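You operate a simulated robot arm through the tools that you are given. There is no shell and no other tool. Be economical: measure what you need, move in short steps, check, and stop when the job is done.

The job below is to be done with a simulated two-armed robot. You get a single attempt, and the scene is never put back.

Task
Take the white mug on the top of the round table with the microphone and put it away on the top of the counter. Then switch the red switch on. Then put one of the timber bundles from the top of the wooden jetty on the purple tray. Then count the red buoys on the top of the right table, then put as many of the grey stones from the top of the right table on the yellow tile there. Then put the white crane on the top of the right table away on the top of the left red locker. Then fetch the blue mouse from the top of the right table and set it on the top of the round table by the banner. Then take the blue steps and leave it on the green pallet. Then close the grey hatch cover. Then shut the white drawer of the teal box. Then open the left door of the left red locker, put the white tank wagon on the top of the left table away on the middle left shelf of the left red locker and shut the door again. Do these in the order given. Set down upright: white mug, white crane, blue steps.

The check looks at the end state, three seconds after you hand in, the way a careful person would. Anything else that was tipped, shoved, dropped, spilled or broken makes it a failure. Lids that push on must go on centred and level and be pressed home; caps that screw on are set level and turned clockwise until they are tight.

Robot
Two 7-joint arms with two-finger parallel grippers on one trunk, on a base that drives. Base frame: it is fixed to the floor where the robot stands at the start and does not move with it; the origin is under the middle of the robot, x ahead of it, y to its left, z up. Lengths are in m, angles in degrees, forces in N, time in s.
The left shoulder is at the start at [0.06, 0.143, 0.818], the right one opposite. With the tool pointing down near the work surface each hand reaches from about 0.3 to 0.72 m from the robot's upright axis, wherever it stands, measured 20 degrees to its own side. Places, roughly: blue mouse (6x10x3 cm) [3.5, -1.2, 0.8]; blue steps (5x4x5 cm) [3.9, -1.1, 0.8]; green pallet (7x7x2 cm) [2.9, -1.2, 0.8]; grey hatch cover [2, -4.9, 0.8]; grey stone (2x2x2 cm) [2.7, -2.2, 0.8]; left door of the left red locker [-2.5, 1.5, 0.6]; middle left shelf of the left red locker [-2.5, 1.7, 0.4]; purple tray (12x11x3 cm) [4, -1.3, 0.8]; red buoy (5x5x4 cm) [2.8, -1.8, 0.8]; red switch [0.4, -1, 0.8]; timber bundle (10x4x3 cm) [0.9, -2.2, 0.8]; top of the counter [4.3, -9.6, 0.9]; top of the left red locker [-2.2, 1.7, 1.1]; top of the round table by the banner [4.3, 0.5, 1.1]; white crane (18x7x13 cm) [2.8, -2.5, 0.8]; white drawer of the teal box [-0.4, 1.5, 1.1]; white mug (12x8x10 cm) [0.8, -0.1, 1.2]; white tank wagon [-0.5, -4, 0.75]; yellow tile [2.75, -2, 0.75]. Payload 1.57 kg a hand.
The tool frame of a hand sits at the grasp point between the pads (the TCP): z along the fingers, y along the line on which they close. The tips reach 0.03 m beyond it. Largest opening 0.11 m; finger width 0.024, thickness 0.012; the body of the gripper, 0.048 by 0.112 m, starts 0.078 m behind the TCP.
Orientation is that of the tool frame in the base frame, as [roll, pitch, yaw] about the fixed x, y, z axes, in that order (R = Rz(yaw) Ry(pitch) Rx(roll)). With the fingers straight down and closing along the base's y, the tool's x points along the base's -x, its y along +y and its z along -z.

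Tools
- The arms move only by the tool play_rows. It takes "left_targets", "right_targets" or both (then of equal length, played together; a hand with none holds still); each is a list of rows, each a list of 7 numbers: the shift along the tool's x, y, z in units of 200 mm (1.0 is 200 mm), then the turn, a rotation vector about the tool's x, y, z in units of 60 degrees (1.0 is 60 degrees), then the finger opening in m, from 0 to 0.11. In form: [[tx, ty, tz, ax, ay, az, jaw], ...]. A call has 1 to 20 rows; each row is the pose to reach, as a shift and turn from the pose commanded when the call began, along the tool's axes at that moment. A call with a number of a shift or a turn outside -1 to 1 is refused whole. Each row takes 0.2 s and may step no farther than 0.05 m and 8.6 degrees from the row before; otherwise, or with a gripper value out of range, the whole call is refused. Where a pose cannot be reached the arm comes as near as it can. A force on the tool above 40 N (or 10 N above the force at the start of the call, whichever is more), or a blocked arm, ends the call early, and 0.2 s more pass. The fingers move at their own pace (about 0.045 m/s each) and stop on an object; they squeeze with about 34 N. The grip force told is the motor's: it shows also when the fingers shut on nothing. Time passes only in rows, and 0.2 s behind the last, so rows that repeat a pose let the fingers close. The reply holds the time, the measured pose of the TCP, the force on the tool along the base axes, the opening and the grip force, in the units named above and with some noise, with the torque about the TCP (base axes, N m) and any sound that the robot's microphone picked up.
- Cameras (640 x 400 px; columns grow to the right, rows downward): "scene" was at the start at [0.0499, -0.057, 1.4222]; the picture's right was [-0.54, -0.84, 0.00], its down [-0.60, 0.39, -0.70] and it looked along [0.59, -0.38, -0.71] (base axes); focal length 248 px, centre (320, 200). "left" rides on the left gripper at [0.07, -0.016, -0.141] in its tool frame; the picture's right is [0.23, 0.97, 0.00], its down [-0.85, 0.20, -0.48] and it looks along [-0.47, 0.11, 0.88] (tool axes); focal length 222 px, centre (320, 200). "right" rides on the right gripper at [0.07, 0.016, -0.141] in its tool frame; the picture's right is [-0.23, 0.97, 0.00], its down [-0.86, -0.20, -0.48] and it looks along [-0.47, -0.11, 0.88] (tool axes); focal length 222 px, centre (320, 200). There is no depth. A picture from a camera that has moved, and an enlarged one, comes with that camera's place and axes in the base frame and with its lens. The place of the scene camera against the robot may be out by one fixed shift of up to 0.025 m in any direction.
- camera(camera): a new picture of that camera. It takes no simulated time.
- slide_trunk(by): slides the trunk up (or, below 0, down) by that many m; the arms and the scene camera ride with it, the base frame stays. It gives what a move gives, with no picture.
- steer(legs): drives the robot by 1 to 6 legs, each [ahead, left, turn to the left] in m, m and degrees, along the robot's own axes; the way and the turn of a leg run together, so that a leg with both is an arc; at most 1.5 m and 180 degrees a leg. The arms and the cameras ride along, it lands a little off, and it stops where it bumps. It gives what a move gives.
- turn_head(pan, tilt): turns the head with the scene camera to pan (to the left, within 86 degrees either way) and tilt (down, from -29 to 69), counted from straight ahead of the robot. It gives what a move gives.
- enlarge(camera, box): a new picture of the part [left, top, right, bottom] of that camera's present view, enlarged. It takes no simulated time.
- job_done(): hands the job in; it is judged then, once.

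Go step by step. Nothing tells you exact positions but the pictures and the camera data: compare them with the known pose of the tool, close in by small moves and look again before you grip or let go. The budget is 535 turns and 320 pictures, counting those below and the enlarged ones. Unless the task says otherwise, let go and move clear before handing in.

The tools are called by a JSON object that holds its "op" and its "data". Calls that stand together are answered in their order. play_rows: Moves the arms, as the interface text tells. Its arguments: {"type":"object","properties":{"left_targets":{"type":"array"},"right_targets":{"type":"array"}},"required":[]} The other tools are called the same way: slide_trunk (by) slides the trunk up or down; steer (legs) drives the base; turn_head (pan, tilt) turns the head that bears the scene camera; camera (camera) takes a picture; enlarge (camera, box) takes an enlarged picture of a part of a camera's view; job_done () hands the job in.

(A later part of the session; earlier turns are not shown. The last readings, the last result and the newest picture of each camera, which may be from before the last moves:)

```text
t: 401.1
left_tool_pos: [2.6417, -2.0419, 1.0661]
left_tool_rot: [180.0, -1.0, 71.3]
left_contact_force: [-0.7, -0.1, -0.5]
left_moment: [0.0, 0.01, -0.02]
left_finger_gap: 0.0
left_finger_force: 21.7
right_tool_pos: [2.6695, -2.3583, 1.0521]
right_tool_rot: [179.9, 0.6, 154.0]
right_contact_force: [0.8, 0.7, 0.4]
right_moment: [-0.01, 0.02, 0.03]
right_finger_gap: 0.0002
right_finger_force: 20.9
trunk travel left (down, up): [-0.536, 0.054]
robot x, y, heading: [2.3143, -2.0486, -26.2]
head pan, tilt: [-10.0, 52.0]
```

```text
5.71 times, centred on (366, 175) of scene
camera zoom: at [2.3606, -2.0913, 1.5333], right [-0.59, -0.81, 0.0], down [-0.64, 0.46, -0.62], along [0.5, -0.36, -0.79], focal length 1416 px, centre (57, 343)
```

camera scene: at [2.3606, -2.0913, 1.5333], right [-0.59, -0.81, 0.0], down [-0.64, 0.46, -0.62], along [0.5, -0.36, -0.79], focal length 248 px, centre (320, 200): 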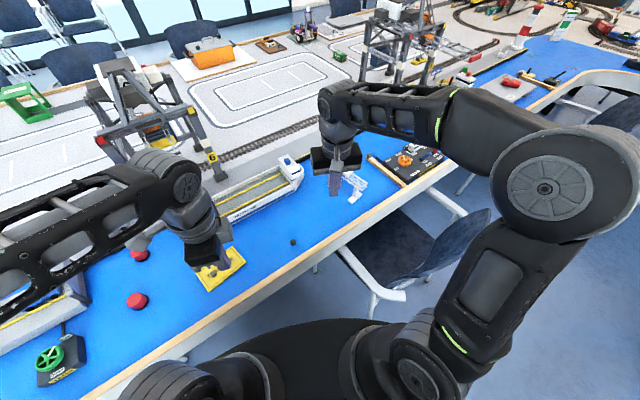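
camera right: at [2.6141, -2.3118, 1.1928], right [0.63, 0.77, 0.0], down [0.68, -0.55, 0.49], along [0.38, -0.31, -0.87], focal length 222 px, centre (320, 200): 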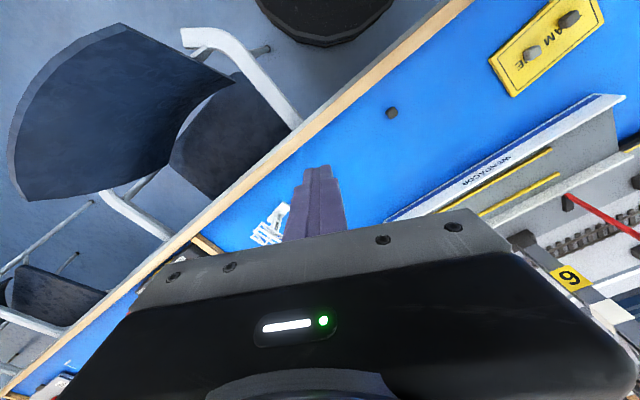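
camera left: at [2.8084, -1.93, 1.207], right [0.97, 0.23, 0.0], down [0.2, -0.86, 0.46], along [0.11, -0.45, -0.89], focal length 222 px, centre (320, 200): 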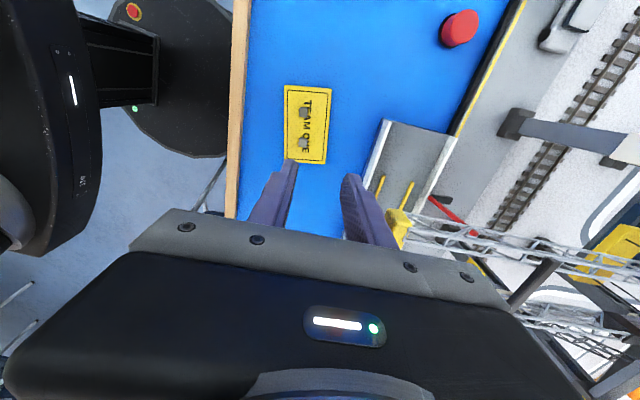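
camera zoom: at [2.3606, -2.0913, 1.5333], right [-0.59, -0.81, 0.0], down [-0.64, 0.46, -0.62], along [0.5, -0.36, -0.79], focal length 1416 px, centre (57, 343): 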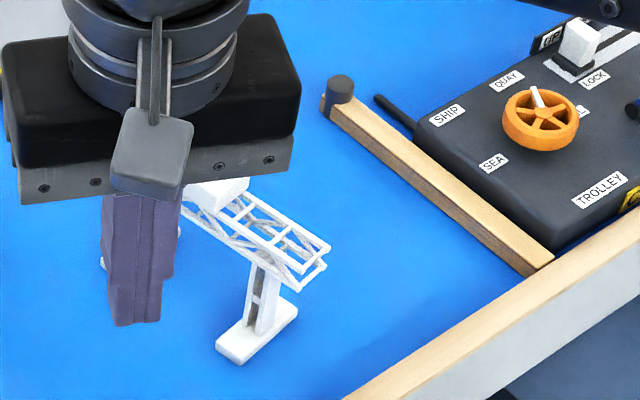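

I bring the right hand over the crane, turning it so that the fingers close across the beam.

{"op": "play_rows", "data": {"right_targets": [[-0.18, -0.08, 0, 0, 0, 0, 0.03], [-0.36, -0.16, 0, 0, 0, 0, 0.06], [-0.5, -0.24, 0, 0, 0, 0, 0.08]]}}

{"op": "play_rows", "data": {"right_targets": [[-0.13, -0.06, 0, 0, 0, -0.1, 0.08], [-0.26, -0.12, 0, 0, 0, -0.2, 0.08], [-0.38, -0.18, 0, 0, 0, -0.3, 0.08], [-0.5, -0.25, 0, 0, 0, -0.433, 0.08]]}}

{"op": "camera", "data": {"camera": "right"}}

{"op": "enlarge", "data": {"camera": "scene", "box": [310, 120, 450, 210]}}

```text
t: 401.9
left_tool_pos: [2.6429, -2.0428, 1.0645]
left_tool_rot: [180.0, -1.0, 71.3]
left_contact_force: [-0.9, -0.5, -0.1]
left_moment: [-0.02, 0.02, -0.01]
left_finger_gap: 0.0
left_finger_force: 21.6
right_tool_pos: [2.7384, -2.4469, 1.0512]
right_tool_rot: [180.0, 0.7, 153.9]
right_contact_force: [0.4, 0.8, 0.0]
right_moment: [0.01, -0.03, 0.0]
right_finger_gap: 0.0643
right_finger_force: 0.2
trunk travel left (down, up): [-0.536, 0.054]
robot x, y, heading: [2.3159, -2.0484, -26.1]
head pan, tilt: [-10.0, 52.0]
```

```text
t: 402.9
left_tool_pos: [2.6436, -2.0413, 1.0642]
left_tool_rot: [-179.9, -0.9, 71.3]
left_contact_force: [-0.2, -0.2, 0.4]
left_moment: [0.02, 0.02, 0.0]
left_finger_gap: 0.0
left_finger_force: 21.3
right_tool_pos: [2.7799, -2.4973, 1.0531]
right_tool_rot: [-179.7, 0.7, 167.9]
right_contact_force: [-0.4, 0.6, -1.0]
right_moment: [-0.02, 0.01, -0.04]
right_finger_gap: 0.08
right_finger_force: 0.2
right hand out of reach, approached as far as the arm can: row 3, 4
trunk travel left (down, up): [-0.536, 0.054]
robot x, y, heading: [2.3141, -2.0493, -26.3]
head pan, tilt: [-10.0, 52.0]
```

```text
209 pictures are left
camera right: at [2.7147, -2.466, 1.1942], right [0.43, 0.9, 0.0], down [0.79, -0.37, 0.49], along [0.44, -0.21, -0.87], focal length 222 px, centre (320, 200)
```

right: 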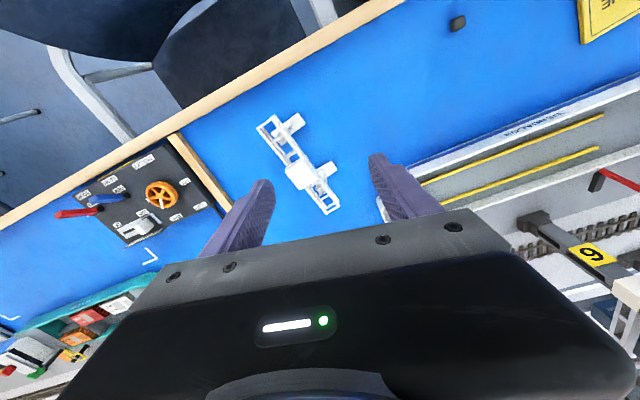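

```text
4.44 times, centred on (380, 165) of scene
camera zoom: at [2.3613, -2.0907, 1.5333], right [-0.59, -0.81, 0.0], down [-0.64, 0.46, -0.62], along [0.5, -0.36, -0.79], focal length 1101 px, centre (53, 356)
```

zoom: 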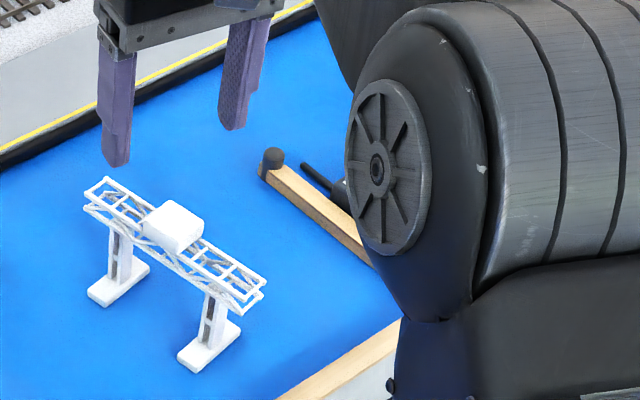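

Crane clearly visible: centre ≈[2.82,-2.545], beam turned ~9°. I lower the trunk a bit for reach and finish aligning.

{"op": "slide_trunk", "data": {"by": -0.08}}

{"op": "play_rows", "data": {"right_targets": [[-0.07, -0.08, 0, 0, 0, -0.09, 0.08], [-0.14, -0.16, 0, 0, 0, -0.18, 0.08], [-0.16, -0.19, 0, 0, 0, -0.27, 0.08], [-0.17, -0.2, 0, 0, 0, -0.35, 0.08]]}}

{"op": "camera", "data": {"camera": "right"}}

```text
t: 404.0
left_tool_pos: [2.6423, -2.0423, 0.9869]
left_tool_rot: [179.9, -1.1, 71.4]
left_contact_force: [-0.5, -0.5, -0.3]
left_moment: [0.0, -0.02, -0.01]
left_finger_gap: 0.0004
left_finger_force: 21.4
right_tool_pos: [2.7791, -2.4968, 0.9737]
right_tool_rot: [-179.8, 0.7, 167.8]
right_contact_force: [0.7, -0.5, -0.3]
right_moment: [-0.01, 0.01, 0.01]
right_finger_gap: 0.0798
right_finger_force: 0.1
trunk travel left (down, up): [-0.456, 0.134]
robot x, y, heading: [2.3145, -2.0458, -26.3]
head pan, tilt: [-10.0, 52.0]
```

```text
t: 405.0
left_tool_pos: [2.6438, -2.0418, 0.9862]
left_tool_rot: [-179.9, -1.0, 71.5]
left_contact_force: [0.2, -0.8, -1.4]
left_moment: [-0.03, 0.0, 0.02]
left_finger_gap: 0.0
left_finger_force: 21.3
right_tool_pos: [2.7575, -2.5248, 0.9756]
right_tool_rot: [-179.6, 0.7, 179.9]
right_contact_force: [-1.1, 0.1, -0.1]
right_moment: [-0.01, 0.01, 0.05]
right_finger_gap: 0.0801
right_finger_force: 0.1
right hand out of reach, approached as far as the arm can: row 1, 2, 3, 4
trunk travel left (down, up): [-0.456, 0.134]
robot x, y, heading: [2.3142, -2.0456, -26.0]
head pan, tilt: [-10.0, 52.0]
```

```text
207 pictures are left
camera right: at [2.6864, -2.5069, 1.1165], right [0.23, 0.97, 0.0], down [0.85, -0.2, 0.49], along [0.47, -0.12, -0.87], focal length 222 px, centre (320, 200)
```

right: 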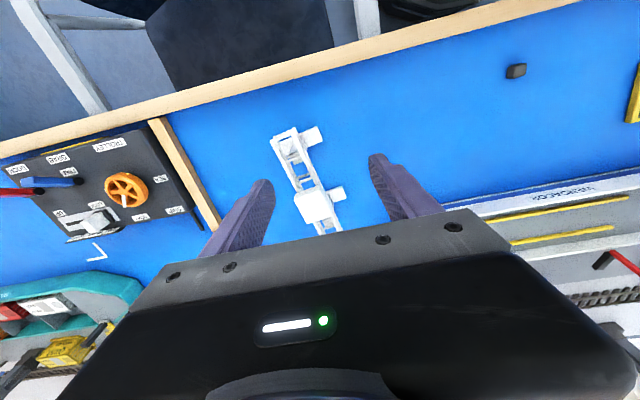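

The reach is just short; I creep 8 cm further forward (the robot's column is slim) and re-align.

{"op": "steer", "data": {"legs": [[0.08, 0, 0]]}}

{"op": "play_rows", "data": {"right_targets": [[0, 0, 0, 0, 0, -0.07, 0.08], [0, 0, 0, 0, 0, -0.145, 0.08]]}}

{"op": "camera", "data": {"camera": "right"}}

```text
t: 406.1
left_tool_pos: [2.7145, -2.078, 0.9856]
left_tool_rot: [-179.9, -1.0, 71.3]
left_contact_force: [0.2, -0.4, 0.1]
left_moment: [0.01, 0.03, 0.02]
left_finger_gap: 0.0
left_finger_force: 21.0
right_tool_pos: [2.8294, -2.5611, 0.9744]
right_tool_rot: [-179.7, 0.6, 179.6]
right_contact_force: [0.7, -0.3, 0.3]
right_moment: [-0.01, 0.0, -0.02]
right_finger_gap: 0.0797
right_finger_force: 0.1
trunk travel left (down, up): [-0.456, 0.134]
robot x, y, heading: [2.3877, -2.0829, -26.2]
head pan, tilt: [-10.0, 52.0]
```

```text
t: 406.7
left_tool_pos: [2.715, -2.0774, 0.9862]
left_tool_rot: [180.0, -1.0, 71.4]
left_contact_force: [-0.2, -0.3, -0.5]
left_moment: [-0.03, -0.02, -0.01]
left_finger_gap: 0.0
left_finger_force: 21.3
right_tool_pos: [2.8289, -2.5597, 0.975]
right_tool_rot: [-179.5, 0.5, -171.6]
right_contact_force: [-1.1, 0.0, 0.4]
right_moment: [0.0, 0.0, -0.03]
right_finger_gap: 0.0799
right_finger_force: 0.1
trunk travel left (down, up): [-0.456, 0.134]
robot x, y, heading: [2.3878, -2.0833, -26.3]
head pan, tilt: [-10.0, 52.0]
```

```text
206 pictures are left
camera right: at [2.7554, -2.5535, 1.117], right [0.08, 1.0, -0.01], down [0.87, -0.07, 0.49], along [0.49, -0.05, -0.87], focal length 222 px, centre (320, 200)
```

right: 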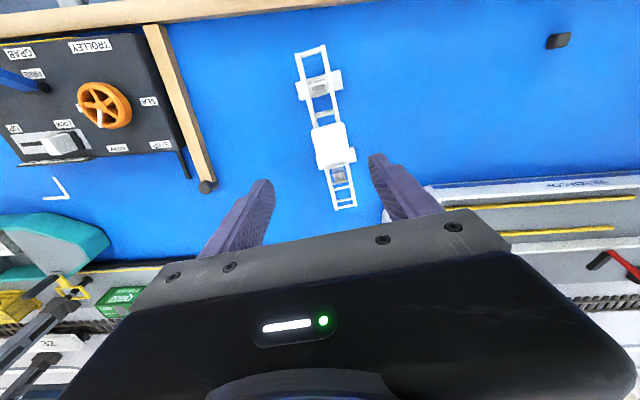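

Aligned. Descend onto the trolley/beam in the middle of the crane.

{"op": "play_rows", "data": {"right_targets": [[0.01, 0.04, 0, 0, 0, 0, 0.08], [0.02, 0.074, 0.15, 0, 0, 0, 0.08], [0.02, 0.074, 0.3, 0, 0, 0, 0.08]]}}

{"op": "camera", "data": {"camera": "right"}}

{"op": "enlarge", "data": {"camera": "scene", "box": [300, 120, 440, 210]}}

```text
t: 407.5
left_tool_pos: [2.713, -2.0778, 0.9853]
left_tool_rot: [-179.9, -1.0, 71.4]
left_contact_force: [0.2, -0.4, -0.4]
left_moment: [0.03, 0.0, 0.0]
left_finger_gap: 0.0
left_finger_force: 21.2
right_tool_pos: [2.8226, -2.5472, 0.9139]
right_tool_rot: [-179.5, 0.6, -171.6]
right_contact_force: [0.0, 0.0, -0.1]
right_moment: [0.0, 0.0, -0.01]
right_finger_gap: 0.0801
right_finger_force: 0.0
trunk travel left (down, up): [-0.456, 0.134]
robot x, y, heading: [2.3887, -2.0823, -26.5]
head pan, tilt: [-10.0, 52.0]
```

```text
205 pictures are left
camera right: at [2.7487, -2.5404, 1.0558], right [0.08, 1.0, -0.01], down [0.87, -0.07, 0.49], along [0.49, -0.05, -0.87], focal length 222 px, centre (320, 200)
```

right: 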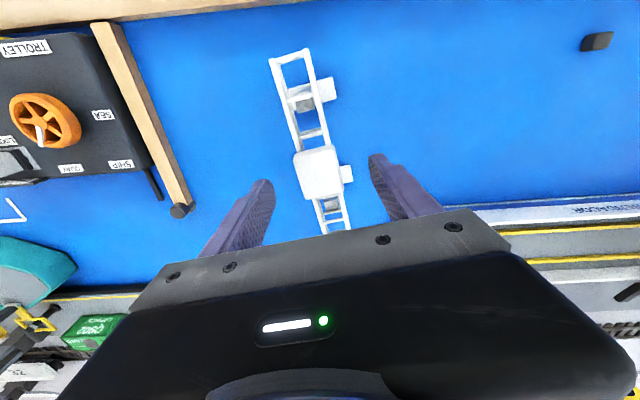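

```text
4.44 times, centred on (370, 165) of scene
camera zoom: at [2.4326, -2.1265, 1.4533], right [-0.59, -0.81, 0.0], down [-0.64, 0.47, -0.62], along [0.5, -0.36, -0.79], focal length 1101 px, centre (98, 356)
```

zoom: 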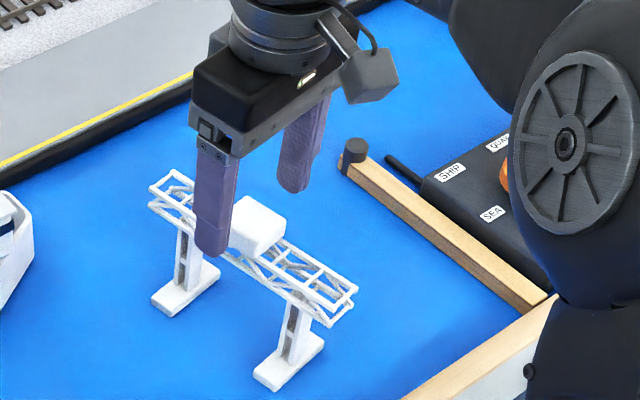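

{"op": "play_rows", "data": {"right_targets": [[0.02, 0, 0.1, 0, 0, 0, 0.08], [0.025, 0, 0.2, 0, 0, 0, 0.08], [0.025, 0, 0.22, 0, 0, 0, 0.08]]}}

{"op": "enlarge", "data": {"camera": "scene", "box": [300, 120, 440, 210]}}

```text
t: 408.3
left_tool_pos: [2.7142, -2.0775, 0.9861]
left_tool_rot: [-179.9, -1.0, 71.5]
left_contact_force: [0.8, -0.8, 0.3]
left_moment: [-0.01, 0.02, 0.0]
left_finger_gap: 0.0
left_finger_force: 20.9
right_tool_pos: [2.8174, -2.5473, 0.8712]
right_tool_rot: [-179.6, 0.5, -171.6]
right_contact_force: [-0.2, 0.1, 0.9]
right_moment: [-0.02, 0.0, 0.0]
right_finger_gap: 0.0803
right_finger_force: 0.0
trunk travel left (down, up): [-0.456, 0.134]
robot x, y, heading: [2.3847, -2.0835, -26.1]
head pan, tilt: [-10.0, 52.0]
```

```text
4.44 times, centred on (370, 165) of scene
camera zoom: at [2.4323, -2.1263, 1.4533], right [-0.59, -0.81, 0.0], down [-0.64, 0.46, -0.62], along [0.5, -0.36, -0.79], focal length 1101 px, centre (98, 356)
```

zoom: 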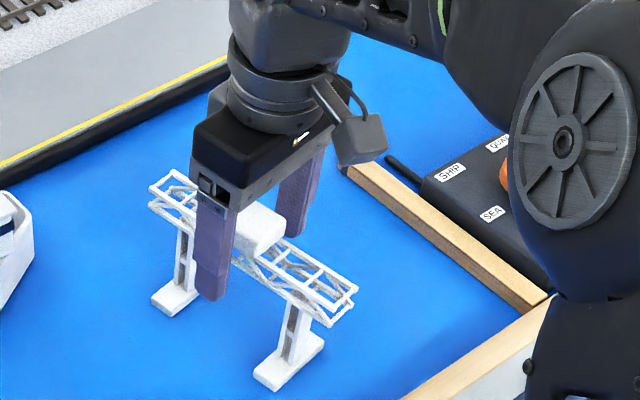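

Fingers straddle the trolley and beam. Close and lift a little.

{"op": "play_rows", "data": {"right_targets": [[0, 0, 0, 0, 0, 0, 0.05], [0, 0, 0, 0, 0, 0, 0.02], [0, 0, 0, 0, 0, 0, 0.015], [0, 0, 0, 0, 0, 0, 0.015], [0, 0, 0, 0, 0, 0, 0.015], [0, 0, 0, 0, 0, 0, 0.015]]}}

{"op": "play_rows", "data": {"right_targets": [[0, 0, -0.1, 0, 0, 0, 0.015], [0, 0, -0.25, 0, 0, 0, 0.015]]}}

{"op": "enlarge", "data": {"camera": "scene", "box": [300, 120, 440, 210]}}

{"op": "camera", "data": {"camera": "right"}}

```text
t: 409.7
left_tool_pos: [2.7143, -2.0786, 0.9862]
left_tool_rot: [179.9, -1.0, 71.5]
left_contact_force: [-1.0, 0.0, -0.5]
left_moment: [0.0, -0.03, 0.03]
left_finger_gap: 0.0
left_finger_force: 21.4
right_tool_pos: [2.8169, -2.5476, 0.8699]
right_tool_rot: [-179.6, 0.6, -171.6]
right_contact_force: [0.0, -0.7, 1.1]
right_moment: [0.04, 0.0, -0.04]
right_finger_gap: 0.0356
right_finger_force: 33.9
trunk travel left (down, up): [-0.456, 0.134]
robot x, y, heading: [2.3854, -2.0846, -26.1]
head pan, tilt: [-10.0, 52.0]
```

```text
t: 410.3
left_tool_pos: [2.7135, -2.0766, 0.9865]
left_tool_rot: [-180.0, -1.0, 71.5]
left_contact_force: [-1.1, -1.6, 0.5]
left_moment: [-0.04, -0.01, -0.02]
left_finger_gap: 0.0
left_finger_force: 20.9
right_tool_pos: [2.8177, -2.5495, 0.9227]
right_tool_rot: [-179.7, 0.5, -171.6]
right_contact_force: [-1.0, -0.1, -0.7]
right_moment: [0.0, -0.02, 0.02]
right_finger_gap: 0.0354
right_finger_force: 33.6
trunk travel left (down, up): [-0.456, 0.134]
robot x, y, heading: [2.3885, -2.0825, -26.2]
head pan, tilt: [-10.0, 52.0]
```

```text
4.44 times, centred on (370, 165) of scene
camera zoom: at [2.4322, -2.1262, 1.4532], right [-0.59, -0.81, 0.0], down [-0.64, 0.46, -0.62], along [0.5, -0.36, -0.79], focal length 1101 px, centre (98, 356)
```

zoom: 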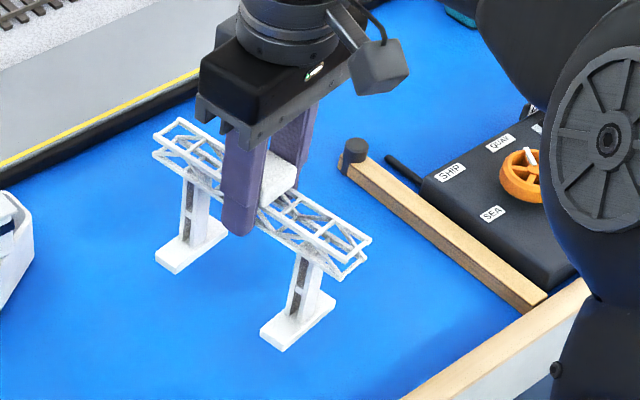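

```text
201 pictures are left
camera right: at [2.7449, -2.542, 1.0635], right [0.08, 1.0, -0.01], down [0.87, -0.07, 0.49], along [0.49, -0.04, -0.87], focal length 222 px, centre (320, 200)
```

right: 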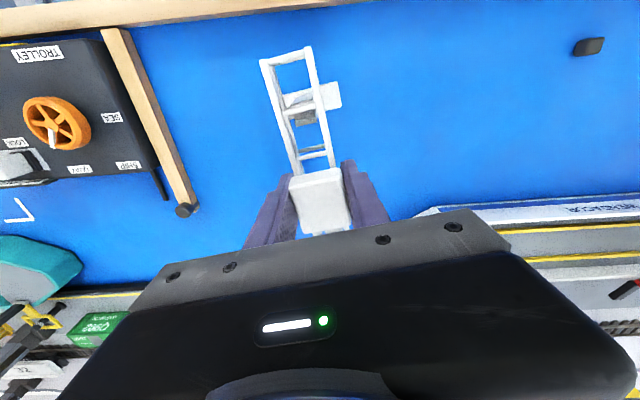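

Crane held. Straight-down grip can't get high enough for the 1.1 m locker top, so I'll set it down nearby at ≈[2.755,-2.372], turned to point along my heading, and regrip it with a tilted hand.

{"op": "play_rows", "data": {"right_targets": [[0.03, 0.18, -0.05, 0, 0, 0, 0.015], [0.07, 0.36, -0.1, 0, 0, 0, 0.015], [0.1, 0.54, -0.1, 0, 0, 0, 0.015], [0.14, 0.73, -0.1, 0, 0, 0, 0.015], [0.182, 0.924, -0.1, 0, 0, 0, 0.015], [0.182, 0.924, -0.1, 0, 0, 0.117, 0.015], [0.182, 0.924, -0.1, 0, 0, 0.233, 0.015], [0.182, 0.924, -0.1, 0, 0, 0.35, 0.015], [0.182, 0.924, -0.1, 0, 0, 0.467, 0.015], [0.182, 0.924, -0.1, 0, 0, 0.583, 0.015]]}}

{"op": "camera", "data": {"camera": "scene"}}

{"op": "camera", "data": {"camera": "right"}}

```text
t: 412.5
left_tool_pos: [2.7145, -2.0775, 0.9848]
left_tool_rot: [-180.0, -1.0, 71.4]
left_contact_force: [-0.1, -0.4, -0.3]
left_moment: [0.0, -0.03, -0.02]
left_finger_gap: 0.0
left_finger_force: 21.4
right_tool_pos: [2.7535, -2.3712, 0.9401]
right_tool_rot: [180.0, 0.8, 153.3]
right_contact_force: [-0.3, -0.4, -1.3]
right_moment: [-0.01, 0.04, 0.02]
right_finger_gap: 0.0357
right_finger_force: 34.4
trunk travel left (down, up): [-0.456, 0.134]
robot x, y, heading: [2.3842, -2.0808, -26.2]
head pan, tilt: [-10.0, 52.0]
```

```text
200 pictures are left
camera scene: at [2.4324, -2.1263, 1.4533], right [-0.59, -0.81, 0.0], down [-0.64, 0.46, -0.62], along [0.5, -0.36, -0.79], focal length 248 px, centre (320, 200)
```

scene: 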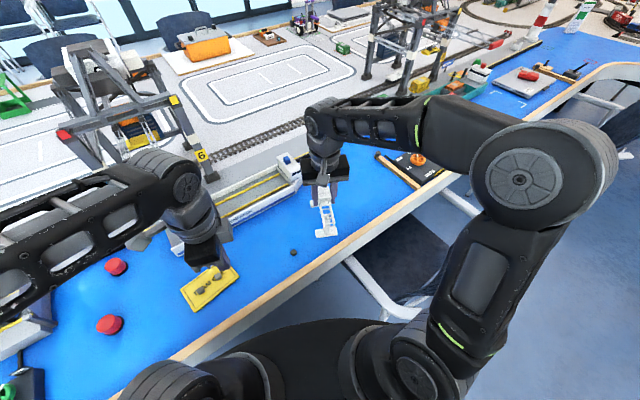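

```text
199 pictures are left
camera right: at [2.6976, -2.3236, 1.0807], right [0.64, 0.77, 0.0], down [0.67, -0.56, 0.49], along [0.38, -0.31, -0.87], focal length 222 px, centre (320, 200)
```

right: 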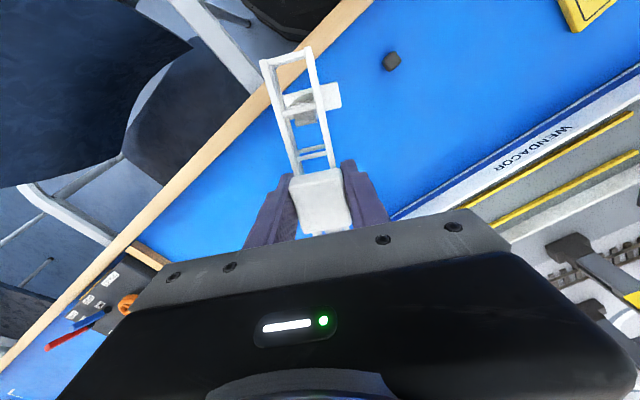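

Good spot; shift 1.5 cm inward and lower until the feet touch.

{"op": "play_rows", "data": {"right_targets": [[-0.075, 0, 0.1, 0, 0, 0, 0.015], [-0.075, 0, 0.2, 0, 0, 0, 0.015], [-0.075, 0, 0.27, 0, 0, 0, 0.015], [-0.075, 0, 0.31, 0, 0, 0, 0.015], [-0.075, 0, 0.335, 0, 0, 0, 0.015], [-0.075, 0, 0.35, 0, 0, 0, 0.015]]}}

{"op": "enlarge", "data": {"camera": "scene", "box": [250, 150, 410, 270]}}

```text
t: 413.9
left_tool_pos: [2.7128, -2.0764, 0.9862]
left_tool_rot: [180.0, -0.9, 71.4]
left_contact_force: [-0.3, -0.5, -0.1]
left_moment: [0.01, 0.0, 0.02]
left_finger_gap: 0.0001
left_finger_force: 21.3
right_tool_pos: [2.7682, -2.3781, 0.8695]
right_tool_rot: [180.0, 0.8, 153.4]
right_contact_force: [0.6, -0.2, 7.9]
right_moment: [0.01, 0.64, 0.04]
right_finger_gap: 0.0352
right_finger_force: 33.9
trunk travel left (down, up): [-0.456, 0.134]
robot x, y, heading: [2.3876, -2.0769, -26.2]
head pan, tilt: [-10.0, 52.0]
```

```text
3.33 times, centred on (330, 210) of scene
camera zoom: at [2.4318, -2.1259, 1.4535], right [-0.59, -0.81, 0.0], down [-0.64, 0.46, -0.62], along [0.5, -0.36, -0.79], focal length 826 px, centre (287, 167)
```

zoom: 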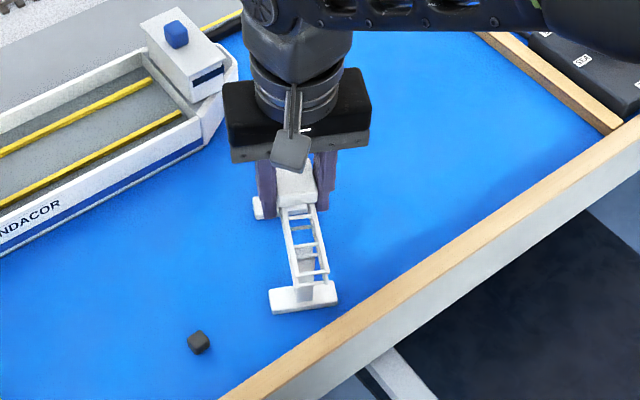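

Down. Open and raise the right hand clear.

{"op": "play_rows", "data": {"right_targets": [[0, 0, 0, 0, 0, 0, 0.05], [0, 0, 0, 0, 0, 0, 0.08], [0, 0, 0, 0, 0, 0, 0.08], [0, 0, -0.1, 0, 0, 0, 0.08], [0, 0, -0.25, 0, 0, 0, 0.08], [0, 0, -0.4, 0, 0, 0, 0.08], [0, 0, -0.6, 0, 0, 0, 0.08]]}}

{"op": "enlarge", "data": {"camera": "scene", "box": [250, 150, 410, 270]}}

```text
t: 415.5
left_tool_pos: [2.7143, -2.0767, 0.985]
left_tool_rot: [179.9, -0.9, 71.4]
left_contact_force: [0.5, 0.2, -0.2]
left_moment: [0.0, 0.01, -0.03]
left_finger_gap: 0.0
left_finger_force: 21.2
right_tool_pos: [2.7671, -2.3779, 0.9891]
right_tool_rot: [180.0, 0.7, 153.4]
right_contact_force: [0.6, -0.7, 0.4]
right_moment: [0.0, 0.02, 0.0]
right_finger_gap: 0.0799
right_finger_force: 0.1
trunk travel left (down, up): [-0.456, 0.134]
robot x, y, heading: [2.3847, -2.0807, -26.0]
head pan, tilt: [-10.0, 52.0]
```

```text
3.33 times, centred on (330, 210) of scene
camera zoom: at [2.4321, -2.1261, 1.4533], right [-0.59, -0.81, 0.0], down [-0.64, 0.46, -0.62], along [0.5, -0.36, -0.79], focal length 826 px, centre (287, 167)
```

zoom: 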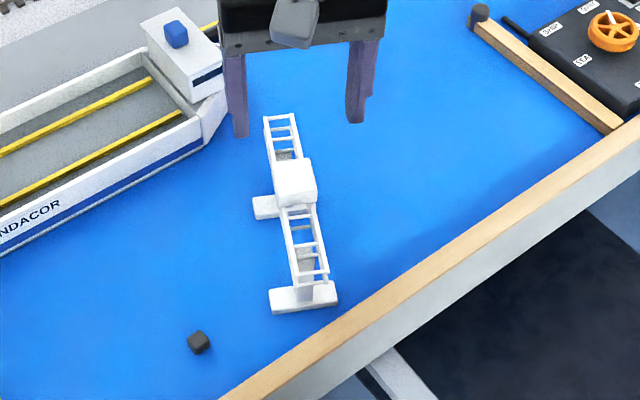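

Crane stands upright. Now tilt the right hand 60° forward above it, then back up for a straight approach.

{"op": "play_rows", "data": {"right_targets": [[0, 0, 0, 0, -0.125, 0, 0.08], [0, 0, 0, 0, -0.25, 0, 0.08], [0, 0, 0, 0, -0.375, 0, 0.08], [0, 0, 0, 0, -0.5, 0, 0.08], [0, 0, 0, 0, -0.625, 0, 0.08], [0, 0, 0, 0, -0.75, 0, 0.08], [0, 0, 0, 0, -0.875, 0, 0.08], [0, 0, 0, 0, -1.0, 0, 0.08]]}}

{"op": "steer", "data": {"legs": [[-0.17, 0, 0]]}}

{"op": "camera", "data": {"camera": "right"}}

{"op": "enlarge", "data": {"camera": "scene", "box": [230, 90, 430, 215]}}

```text
t: 417.3
left_tool_pos: [2.7134, -2.0772, 0.9853]
left_tool_rot: [-180.0, -0.9, 71.4]
left_contact_force: [-0.9, -0.4, 0.1]
left_moment: [-0.01, 0.07, 0.0]
left_finger_gap: 0.0003
left_finger_force: 21.5
right_tool_pos: [2.7751, -2.3757, 0.9931]
right_tool_rot: [-179.9, 60.7, 153.4]
right_contact_force: [-0.7, 0.0, -0.4]
right_moment: [0.02, 0.01, -0.02]
right_finger_gap: 0.0798
right_finger_force: 0.0
right hand out of reach, approached as far as the arm can: row 8
trunk travel left (down, up): [-0.456, 0.134]
robot x, y, heading: [2.3836, -2.0816, -26.2]
head pan, tilt: [-10.0, 52.0]
```

```text
t: 418.8
left_tool_pos: [2.5579, -2.0006, 0.9872]
left_tool_rot: [180.0, -1.1, 71.4]
left_contact_force: [-0.4, 0.3, 0.2]
left_moment: [-0.01, -0.02, 0.0]
left_finger_gap: 0.0002
left_finger_force: 20.9
right_tool_pos: [2.6199, -2.2993, 0.9937]
right_tool_rot: [-179.8, 60.7, 153.4]
right_contact_force: [-0.3, -0.2, 0.0]
right_moment: [0.0, 0.03, -0.01]
right_finger_gap: 0.0799
right_finger_force: 0.0
trunk travel left (down, up): [-0.456, 0.134]
robot x, y, heading: [2.2344, -2.0038, -26.0]
head pan, tilt: [-10.0, 52.0]
```

```text
196 pictures are left
camera right: at [2.4854, -2.2145, 1.002], right [0.54, 0.82, 0.2], down [-0.09, -0.18, 0.98], along [0.84, -0.54, -0.02], focal length 222 px, centre (320, 200)
```

right: 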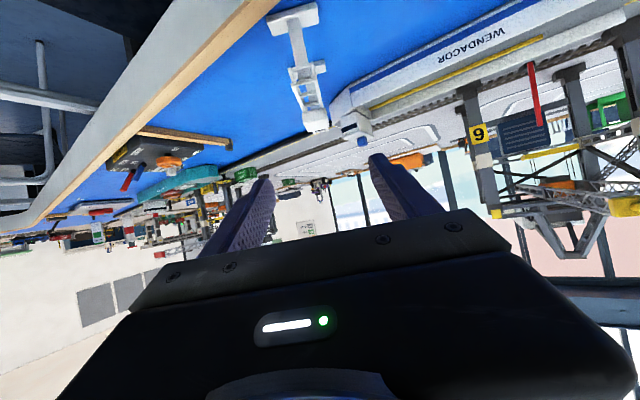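

```text
3.20 times, centred on (330, 152) of scene
camera zoom: at [2.2757, -2.0493, 1.4533], right [-0.59, -0.81, 0.0], down [-0.64, 0.46, -0.62], along [0.5, -0.36, -0.79], focal length 793 px, centre (288, 352)
```

zoom: 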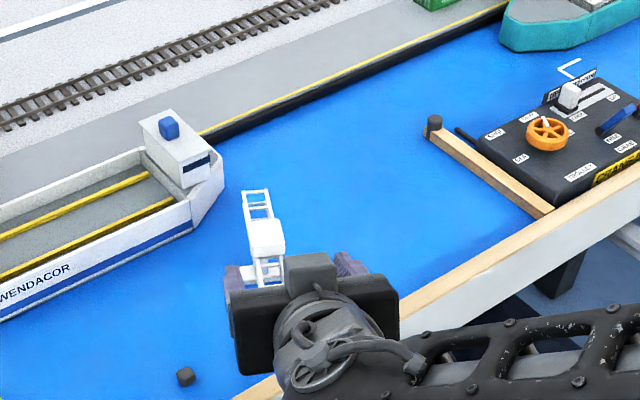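

Aligned. Lower the hand in front of the crane, then look.

{"op": "play_rows", "data": {"right_targets": [[0.165, -0.01, 0.093, 0, 0, 0, 0.08], [0.33, -0.02, 0.185, 0, 0, 0, 0.08], [0.496, -0.02, 0.278, 0, 0, 0, 0.08]]}}

{"op": "camera", "data": {"camera": "right"}}

```text
t: 419.6
left_tool_pos: [2.5592, -2.0011, 0.9867]
left_tool_rot: [180.0, -1.0, 71.4]
left_contact_force: [0.4, 0.6, -0.1]
left_moment: [0.02, -0.01, -0.06]
left_finger_gap: 0.0
left_finger_force: 20.7
right_tool_pos: [2.6414, -2.3044, 0.8781]
right_tool_rot: [-179.8, 60.6, 153.4]
right_contact_force: [0.6, -0.2, -0.2]
right_moment: [0.0, 0.0, 0.03]
right_finger_gap: 0.0799
right_finger_force: 0.1
right hand out of reach, approached as far as the arm can: row 1, 2, 3
trunk travel left (down, up): [-0.456, 0.134]
robot x, y, heading: [2.2322, -2.0072, -26.1]
head pan, tilt: [-10.0, 52.0]
```

```text
194 pictures are left
camera right: at [2.5084, -2.2189, 0.8871], right [0.54, 0.82, 0.2], down [-0.09, -0.18, 0.98], along [0.84, -0.54, -0.03], focal length 222 px, centre (320, 200)
```

right: 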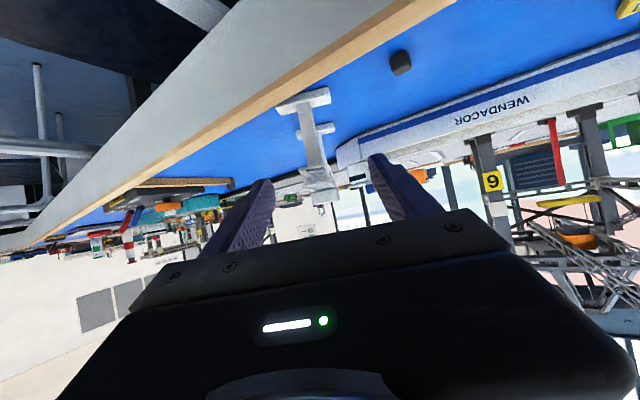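

{"op": "play_rows", "data": {"right_targets": [[0, -0.05, 0, 0, 0, 0, 0.08], [-0.09, -0.05, 0.16, 0, 0, 0, 0.08], [-0.18, -0.05, 0.32, 0, 0, 0, 0.08], [-0.24, -0.05, 0.43, 0, 0, 0, 0.08]]}}

{"op": "camera", "data": {"camera": "right"}}

{"op": "enlarge", "data": {"camera": "scene", "box": [230, 90, 430, 215]}}

```text
t: 420.6
left_tool_pos: [2.559, -2.0011, 0.9861]
left_tool_rot: [179.9, -1.0, 71.5]
left_contact_force: [-0.5, -0.8, 0.6]
left_moment: [0.03, 0.01, 0.02]
left_finger_gap: 0.0
left_finger_force: 21.2
right_tool_pos: [2.7245, -2.3574, 0.8787]
right_tool_rot: [-179.9, 60.6, 153.3]
right_contact_force: [0.3, -0.2, -0.5]
right_moment: [0.02, -0.02, 0.0]
right_finger_gap: 0.0799
right_finger_force: 0.0
right hand out of reach, approached as far as the arm can: row 1
trunk travel left (down, up): [-0.456, 0.134]
robot x, y, heading: [2.2309, -2.0038, -26.1]
head pan, tilt: [-10.0, 52.0]
```

```text
193 pictures are left
camera right: at [2.5912, -2.2731, 0.8872], right [0.54, 0.82, 0.2], down [-0.09, -0.18, 0.98], along [0.84, -0.54, -0.02], focal length 222 px, centre (320, 200)
```

right: 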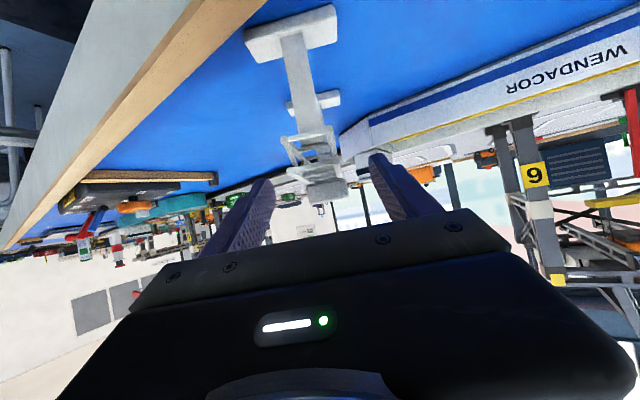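

```text
3.20 times, centred on (330, 152) of scene
camera zoom: at [2.2771, -2.05, 1.4533], right [-0.59, -0.81, 0.0], down [-0.64, 0.46, -0.62], along [0.5, -0.36, -0.79], focal length 793 px, centre (288, 352)
```

zoom: 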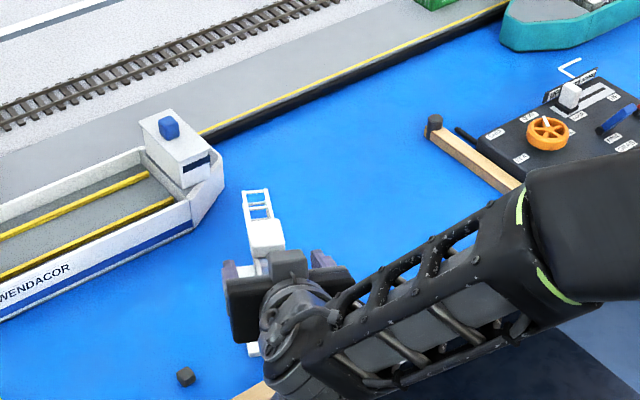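

{"op": "play_rows", "data": {"right_targets": [[-0.06, 0, 0.105, 0, 0, 0, 0.08], [-0.117, 0, 0.21, 0, 0, 0, 0.08]]}}

{"op": "camera", "data": {"camera": "right"}}

{"op": "enlarge", "data": {"camera": "scene", "box": [250, 100, 394, 190]}}

```text
t: 421.2
left_tool_pos: [2.5583, -2.0017, 0.9865]
left_tool_rot: [-179.9, -1.0, 71.5]
left_contact_force: [-0.4, 0.1, 0.1]
left_moment: [0.01, 0.03, -0.02]
left_finger_gap: 0.0
left_finger_force: 21.5
right_tool_pos: [2.769, -2.3788, 0.8786]
right_tool_rot: [-179.9, 60.5, 153.4]
right_contact_force: [-0.5, -0.2, 0.2]
right_moment: [-0.02, 0.02, 0.02]
right_finger_gap: 0.0798
right_finger_force: 0.0
trunk travel left (down, up): [-0.456, 0.134]
robot x, y, heading: [2.229, -2.0062, -26.0]
head pan, tilt: [-10.0, 52.0]
```

```text
191 pictures are left
camera right: at [2.6347, -2.2943, 0.8878], right [0.54, 0.82, 0.2], down [-0.09, -0.18, 0.98], along [0.84, -0.54, -0.02], focal length 222 px, centre (320, 200)
```

right: 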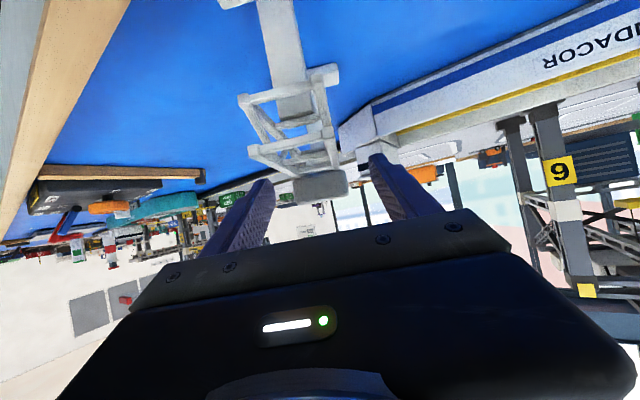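

```text
4.44 times, centred on (322, 145) of scene
camera zoom: at [2.2772, -2.0501, 1.4533], right [-0.59, -0.81, 0.0], down [-0.64, 0.46, -0.62], along [0.5, -0.36, -0.79], focal length 1101 px, centre (311, 444)
```

zoom: 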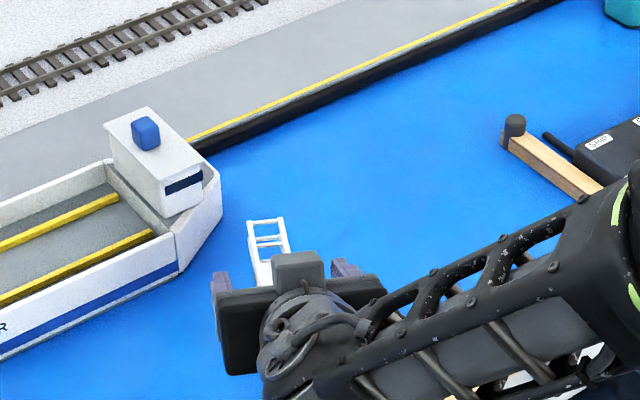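

Trolley lies between the pads at TCP height. Close, then lift 5 cm.

{"op": "play_rows", "data": {"right_targets": [[0, 0, 0, 0, 0, 0, 0.05], [0, 0, 0, 0, 0, 0, 0.02], [0, 0, 0, 0, 0, 0, 0.015], [0, 0, 0, 0, 0, 0, 0.015], [0, 0, 0, 0, 0, 0, 0.015], [0, 0, 0, 0, 0, 0, 0.015]]}}

{"op": "play_rows", "data": {"right_targets": [[-0.1, 0, -0.056, 0, 0, 0, 0.015], [-0.22, 0, -0.122, 0, 0, 0, 0.015]]}}

{"op": "camera", "data": {"camera": "right"}}

{"op": "enlarge", "data": {"camera": "scene", "box": [250, 100, 394, 190]}}

```text
t: 422.6
left_tool_pos: [2.5601, -2.0007, 0.9858]
left_tool_rot: [180.0, -1.0, 71.5]
left_contact_force: [-0.1, 0.4, -0.6]
left_moment: [-0.01, -0.01, 0.01]
left_finger_gap: 0.0001
left_finger_force: 20.7
right_tool_pos: [2.7683, -2.379, 0.8783]
right_tool_rot: [-179.9, 60.6, 153.5]
right_contact_force: [0.7, 0.7, -0.8]
right_moment: [0.02, 0.01, -0.03]
right_finger_gap: 0.0357
right_finger_force: 34.1
trunk travel left (down, up): [-0.456, 0.134]
robot x, y, heading: [2.2321, -2.0053, -26.3]
head pan, tilt: [-10.0, 52.0]
```

```text
t: 423.2
left_tool_pos: [2.558, -2.0002, 0.9865]
left_tool_rot: [-180.0, -1.0, 71.5]
left_contact_force: [0.6, -0.3, -0.1]
left_moment: [-0.01, 0.02, -0.01]
left_finger_gap: 0.0
left_finger_force: 21.3
right_tool_pos: [2.7687, -2.3784, 0.9275]
right_tool_rot: [-179.8, 60.7, 153.5]
right_contact_force: [0.4, -0.5, -1.8]
right_moment: [-0.03, 0.03, 0.04]
right_finger_gap: 0.0356
right_finger_force: 34.0
trunk travel left (down, up): [-0.456, 0.134]
robot x, y, heading: [2.2281, -2.0056, -26.1]
head pan, tilt: [-10.0, 52.0]
```

```text
189 pictures are left
camera right: at [2.6357, -2.2926, 0.9367], right [0.54, 0.82, 0.2], down [-0.09, -0.18, 0.98], along [0.84, -0.54, -0.03], focal length 222 px, centre (320, 200)
```

right: 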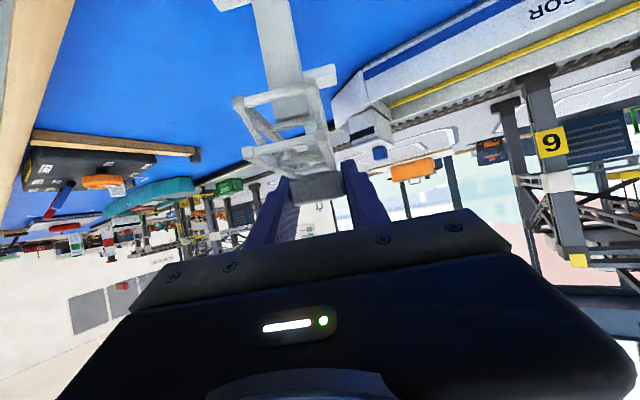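

```text
4.44 times, centred on (322, 145) of scene
camera zoom: at [2.2767, -2.0499, 1.4532], right [-0.59, -0.81, 0.0], down [-0.64, 0.46, -0.62], along [0.5, -0.36, -0.79], focal length 1101 px, centre (311, 444)
```

zoom: 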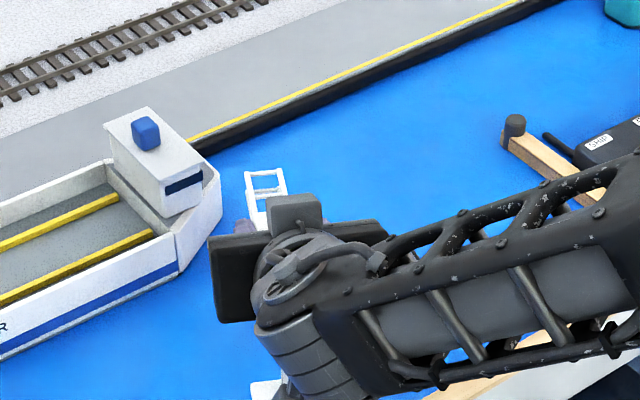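

Crane is firmly held with a tilted hand. Raise the trunk and drive back out through the corridor toward the lockers.

{"op": "slide_trunk", "data": {"by": 0.134}}

{"op": "steer", "data": {"legs": [[-0.5, 0, 0], [0, 0, 116], [1.35, 0, 0], [1.3, 0, 0], [0, 0, 90]]}}

{"op": "turn_head", "data": {"pan": 0, "tilt": 20}}

{"op": "camera", "data": {"camera": "scene"}}

```text
t: 424.8
left_tool_pos: [2.5591, -2.0009, 1.1196]
left_tool_rot: [180.0, -0.9, 71.4]
left_contact_force: [0.8, 0.7, 0.2]
left_moment: [0.02, 0.0, -0.02]
left_finger_gap: 0.0
left_finger_force: 20.8
right_tool_pos: [2.7699, -2.3776, 1.0609]
right_tool_rot: [-179.9, 60.6, 153.5]
right_contact_force: [-0.2, 0.3, -1.9]
right_moment: [0.01, 0.04, -0.01]
right_finger_gap: 0.0361
right_finger_force: 33.9
trunk travel left (down, up): [-0.59, 0.0]
robot x, y, heading: [2.2335, -2.0049, -26.0]
head pan, tilt: [-10.0, 52.0]
```

```text
t: 449.1
left_tool_pos: [1.3915, 0.7199, 1.1194]
left_tool_rot: [-180.0, -1.0, -77.7]
left_contact_force: [0.0, 0.2, -0.2]
left_moment: [0.0, 0.03, -0.02]
left_finger_gap: 0.0001
left_finger_force: 21.3
right_tool_pos: [1.0171, 0.9352, 1.0609]
right_tool_rot: [-180.0, 60.5, 4.3]
right_contact_force: [0.5, 0.8, -2.0]
right_moment: [-0.05, 0.01, -0.04]
right_finger_gap: 0.0355
right_finger_force: 33.7
trunk travel left (down, up): [-0.59, 0.0]
robot x, y, heading: [1.6703, 0.8925, -175.1]
head pan, tilt: [-10.0, 52.0]
```

```text
t: 450.1
left_tool_pos: [1.3899, 0.7193, 1.1196]
left_tool_rot: [180.0, -0.9, -77.7]
left_contact_force: [0.1, 0.4, 0.2]
left_moment: [0.02, 0.02, 0.0]
left_finger_gap: 0.0003
left_finger_force: 21.2
right_tool_pos: [1.0168, 0.936, 1.0626]
right_tool_rot: [-179.9, 60.6, 4.4]
right_contact_force: [0.9, 0.9, -2.0]
right_moment: [-0.02, 0.0, 0.0]
right_finger_gap: 0.0358
right_finger_force: 33.9
trunk travel left (down, up): [-0.59, 0.0]
robot x, y, heading: [1.6696, 0.8929, -175.3]
head pan, tilt: [0.0, 20.0]
```

```text
187 pictures are left
camera scene: at [1.619, 0.8742, 1.6351], right [-0.08, 1.0, 0.0], down [0.34, 0.03, -0.94], along [-0.94, -0.08, -0.34], focal length 248 px, centre (320, 200)
```

scene: 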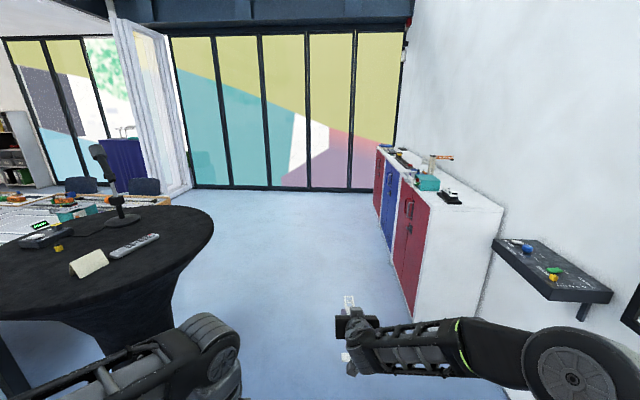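

The lockers are along the wall on the right. I drive west past the round table.

{"op": "steer", "data": {"legs": [[0, 0, -5], [1.45, 0, 0], [1.45, 0, 0], [0.6, 0, 0]]}}

{"op": "turn_head", "data": {"pan": -70, "tilt": 20}}

{"op": "camera", "data": {"camera": "scene"}}

```text
t: 467.6
left_tool_pos: [-2.1324, 0.7917, 1.1199]
left_tool_rot: [180.0, -1.0, -83.1]
left_contact_force: [0.8, -0.6, 0.5]
left_moment: [-0.02, 0.0, -0.02]
left_finger_gap: 0.0
left_finger_force: 21.4
right_tool_pos: [-2.4843, 1.0411, 1.0617]
right_tool_rot: [-179.8, 60.6, -1.0]
right_contact_force: [0.0, 0.9, -1.2]
right_moment: [0.0, 0.0, 0.02]
right_finger_gap: 0.0358
right_finger_force: 34.0
trunk travel left (down, up): [-0.59, 0.0]
robot x, y, heading: [-1.8416, 0.9382, 179.3]
head pan, tilt: [0.0, 20.0]
```

```text
t: 469.0
left_tool_pos: [-2.1327, 0.79, 1.1202]
left_tool_rot: [-179.9, -1.0, -83.2]
left_contact_force: [0.1, 0.2, 0.5]
left_moment: [0.01, -0.01, 0.0]
left_finger_gap: 0.0
left_finger_force: 21.3
right_tool_pos: [-2.4842, 1.041, 1.0617]
right_tool_rot: [-179.9, 60.6, -1.1]
right_contact_force: [0.5, -0.2, -2.3]
right_moment: [-0.03, 0.01, 0.01]
right_finger_gap: 0.0357
right_finger_force: 33.7
trunk travel left (down, up): [-0.59, 0.0]
robot x, y, heading: [-1.8396, 0.9399, 179.5]
head pan, tilt: [-70.0, 20.0]
```

```text
186 pictures are left
camera scene: at [-1.8274, 1.0122, 1.6352], right [0.94, 0.33, 0.0], down [0.11, -0.32, -0.94], along [-0.31, 0.89, -0.34], focal length 248 px, centre (320, 200)
```

scene: 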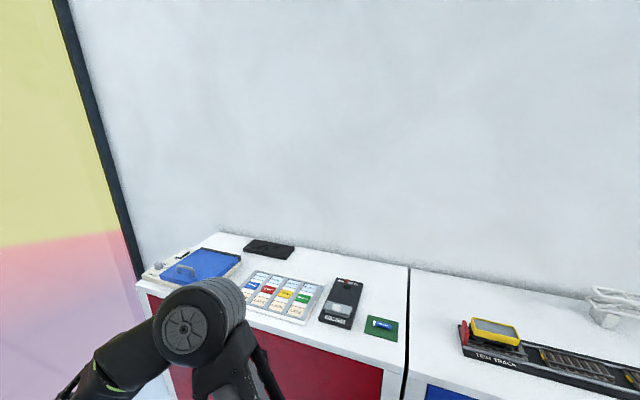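

Free spot on the left red locker top: ≈[-2.10,1.765] behind the cards. I back off from the lockers, turn to face them.

{"op": "steer", "data": {"legs": [[0, 0.55, 0], [0.36, 0, 0], [0, 0, -89.5]]}}

{"op": "play_rows", "data": {"right_targets": [[-0.15, 0, -0.084, 0, 0, 0, 0.015], [-0.3, 0, -0.168, 0, 0, 0, 0.015], [-0.45, 0, -0.252, 0, 0, 0, 0.015], [-0.6, 0, -0.337, 0, 0, 0, 0.015], [-0.75, 0, -0.42, 0, 0, 0, 0.015], [-0.85, 0, -0.476, 0, 0, 0, 0.015]]}}

{"op": "turn_head", "data": {"pan": 0, "tilt": 30}}

{"op": "camera", "data": {"camera": "scene"}}

```text
t: 477.9
left_tool_pos: [-2.352, 0.688, 1.1191]
left_tool_rot: [-180.0, -1.0, -172.6]
left_contact_force: [0.1, -0.3, 0.0]
left_moment: [0.0, -0.03, 0.02]
left_finger_gap: 0.0
left_finger_force: 20.9
right_tool_pos: [-2.104, 1.0413, 1.0617]
right_tool_rot: [-179.8, 60.6, -90.7]
right_contact_force: [0.5, 0.5, -2.1]
right_moment: [-0.02, 0.03, 0.0]
right_finger_gap: 0.0355
right_finger_force: 34.3
trunk travel left (down, up): [-0.59, 0.0]
robot x, y, heading: [-2.2067, 0.3931, 90.0]
head pan, tilt: [-70.0, 20.0]
```

```text
t: 479.2
left_tool_pos: [-2.351, 0.6875, 1.1197]
left_tool_rot: [179.9, -1.1, -172.7]
left_contact_force: [0.2, -0.2, 0.8]
left_moment: [0.01, 0.03, 0.03]
left_finger_gap: 0.0002
left_finger_force: 21.5
right_tool_pos: [-2.1038, 1.0434, 1.2563]
right_tool_rot: [-179.9, 60.6, -90.6]
right_contact_force: [0.2, -0.1, -1.4]
right_moment: [-0.04, -0.01, 0.01]
right_finger_gap: 0.0356
right_finger_force: 33.2
trunk travel left (down, up): [-0.59, 0.0]
robot x, y, heading: [-2.2067, 0.3976, 89.9]
head pan, tilt: [-70.0, 20.0]
```

```text
t: 480.7
left_tool_pos: [-2.3511, 0.6882, 1.1201]
left_tool_rot: [180.0, -1.0, -172.7]
left_contact_force: [1.3, 0.2, 0.1]
left_moment: [-0.02, 0.01, -0.01]
left_finger_gap: 0.0
left_finger_force: 21.3
right_tool_pos: [-2.1032, 1.0427, 1.256]
right_tool_rot: [-179.9, 60.6, -90.7]
right_contact_force: [-0.2, -0.6, -2.0]
right_moment: [0.01, 0.03, 0.01]
right_finger_gap: 0.0357
right_finger_force: 34.0
trunk travel left (down, up): [-0.59, 0.0]
robot x, y, heading: [-2.203, 0.393, 89.9]
head pan, tilt: [0.0, 30.0]
```

```text
185 pictures are left
camera scene: at [-2.1915, 0.4433, 1.6192], right [1.0, -0.01, 0.0], down [0.0, -0.5, -0.87], along [0.0, 0.87, -0.5], focal length 248 px, centre (320, 200)
```

scene: 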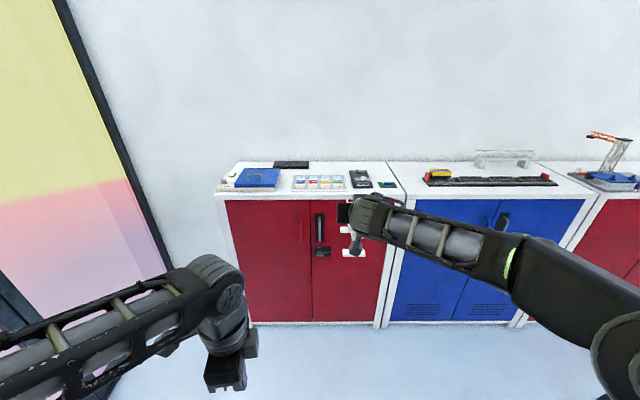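

{"op": "camera", "data": {"camera": "right"}}

{"op": "enlarge", "data": {"camera": "scene", "box": [210, 140, 420, 270]}}

```text
184 pictures are left
camera right: at [-2.1218, 0.8857, 1.2647], right [-0.97, 0.12, 0.2], down [0.2, 0.0, 0.98], along [0.12, 0.99, -0.02], focal length 222 px, centre (320, 200)
```

right: 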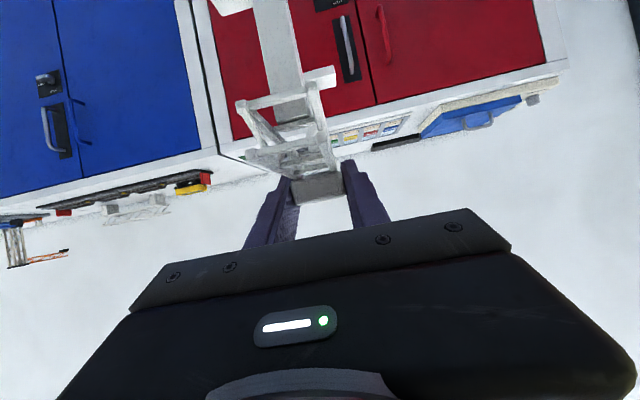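

```text
3.05 times, centred on (315, 205) of scene
camera zoom: at [-2.1915, 0.4433, 1.6192], right [1.0, -0.01, 0.0], down [0.0, -0.5, -0.87], along [0.0, 0.87, -0.5], focal length 755 px, centre (335, 185)
```

zoom: 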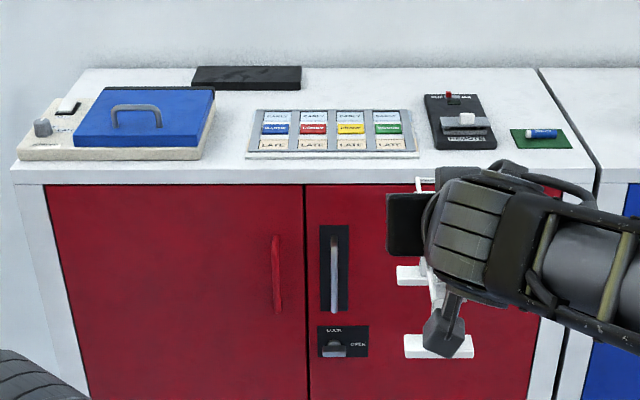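

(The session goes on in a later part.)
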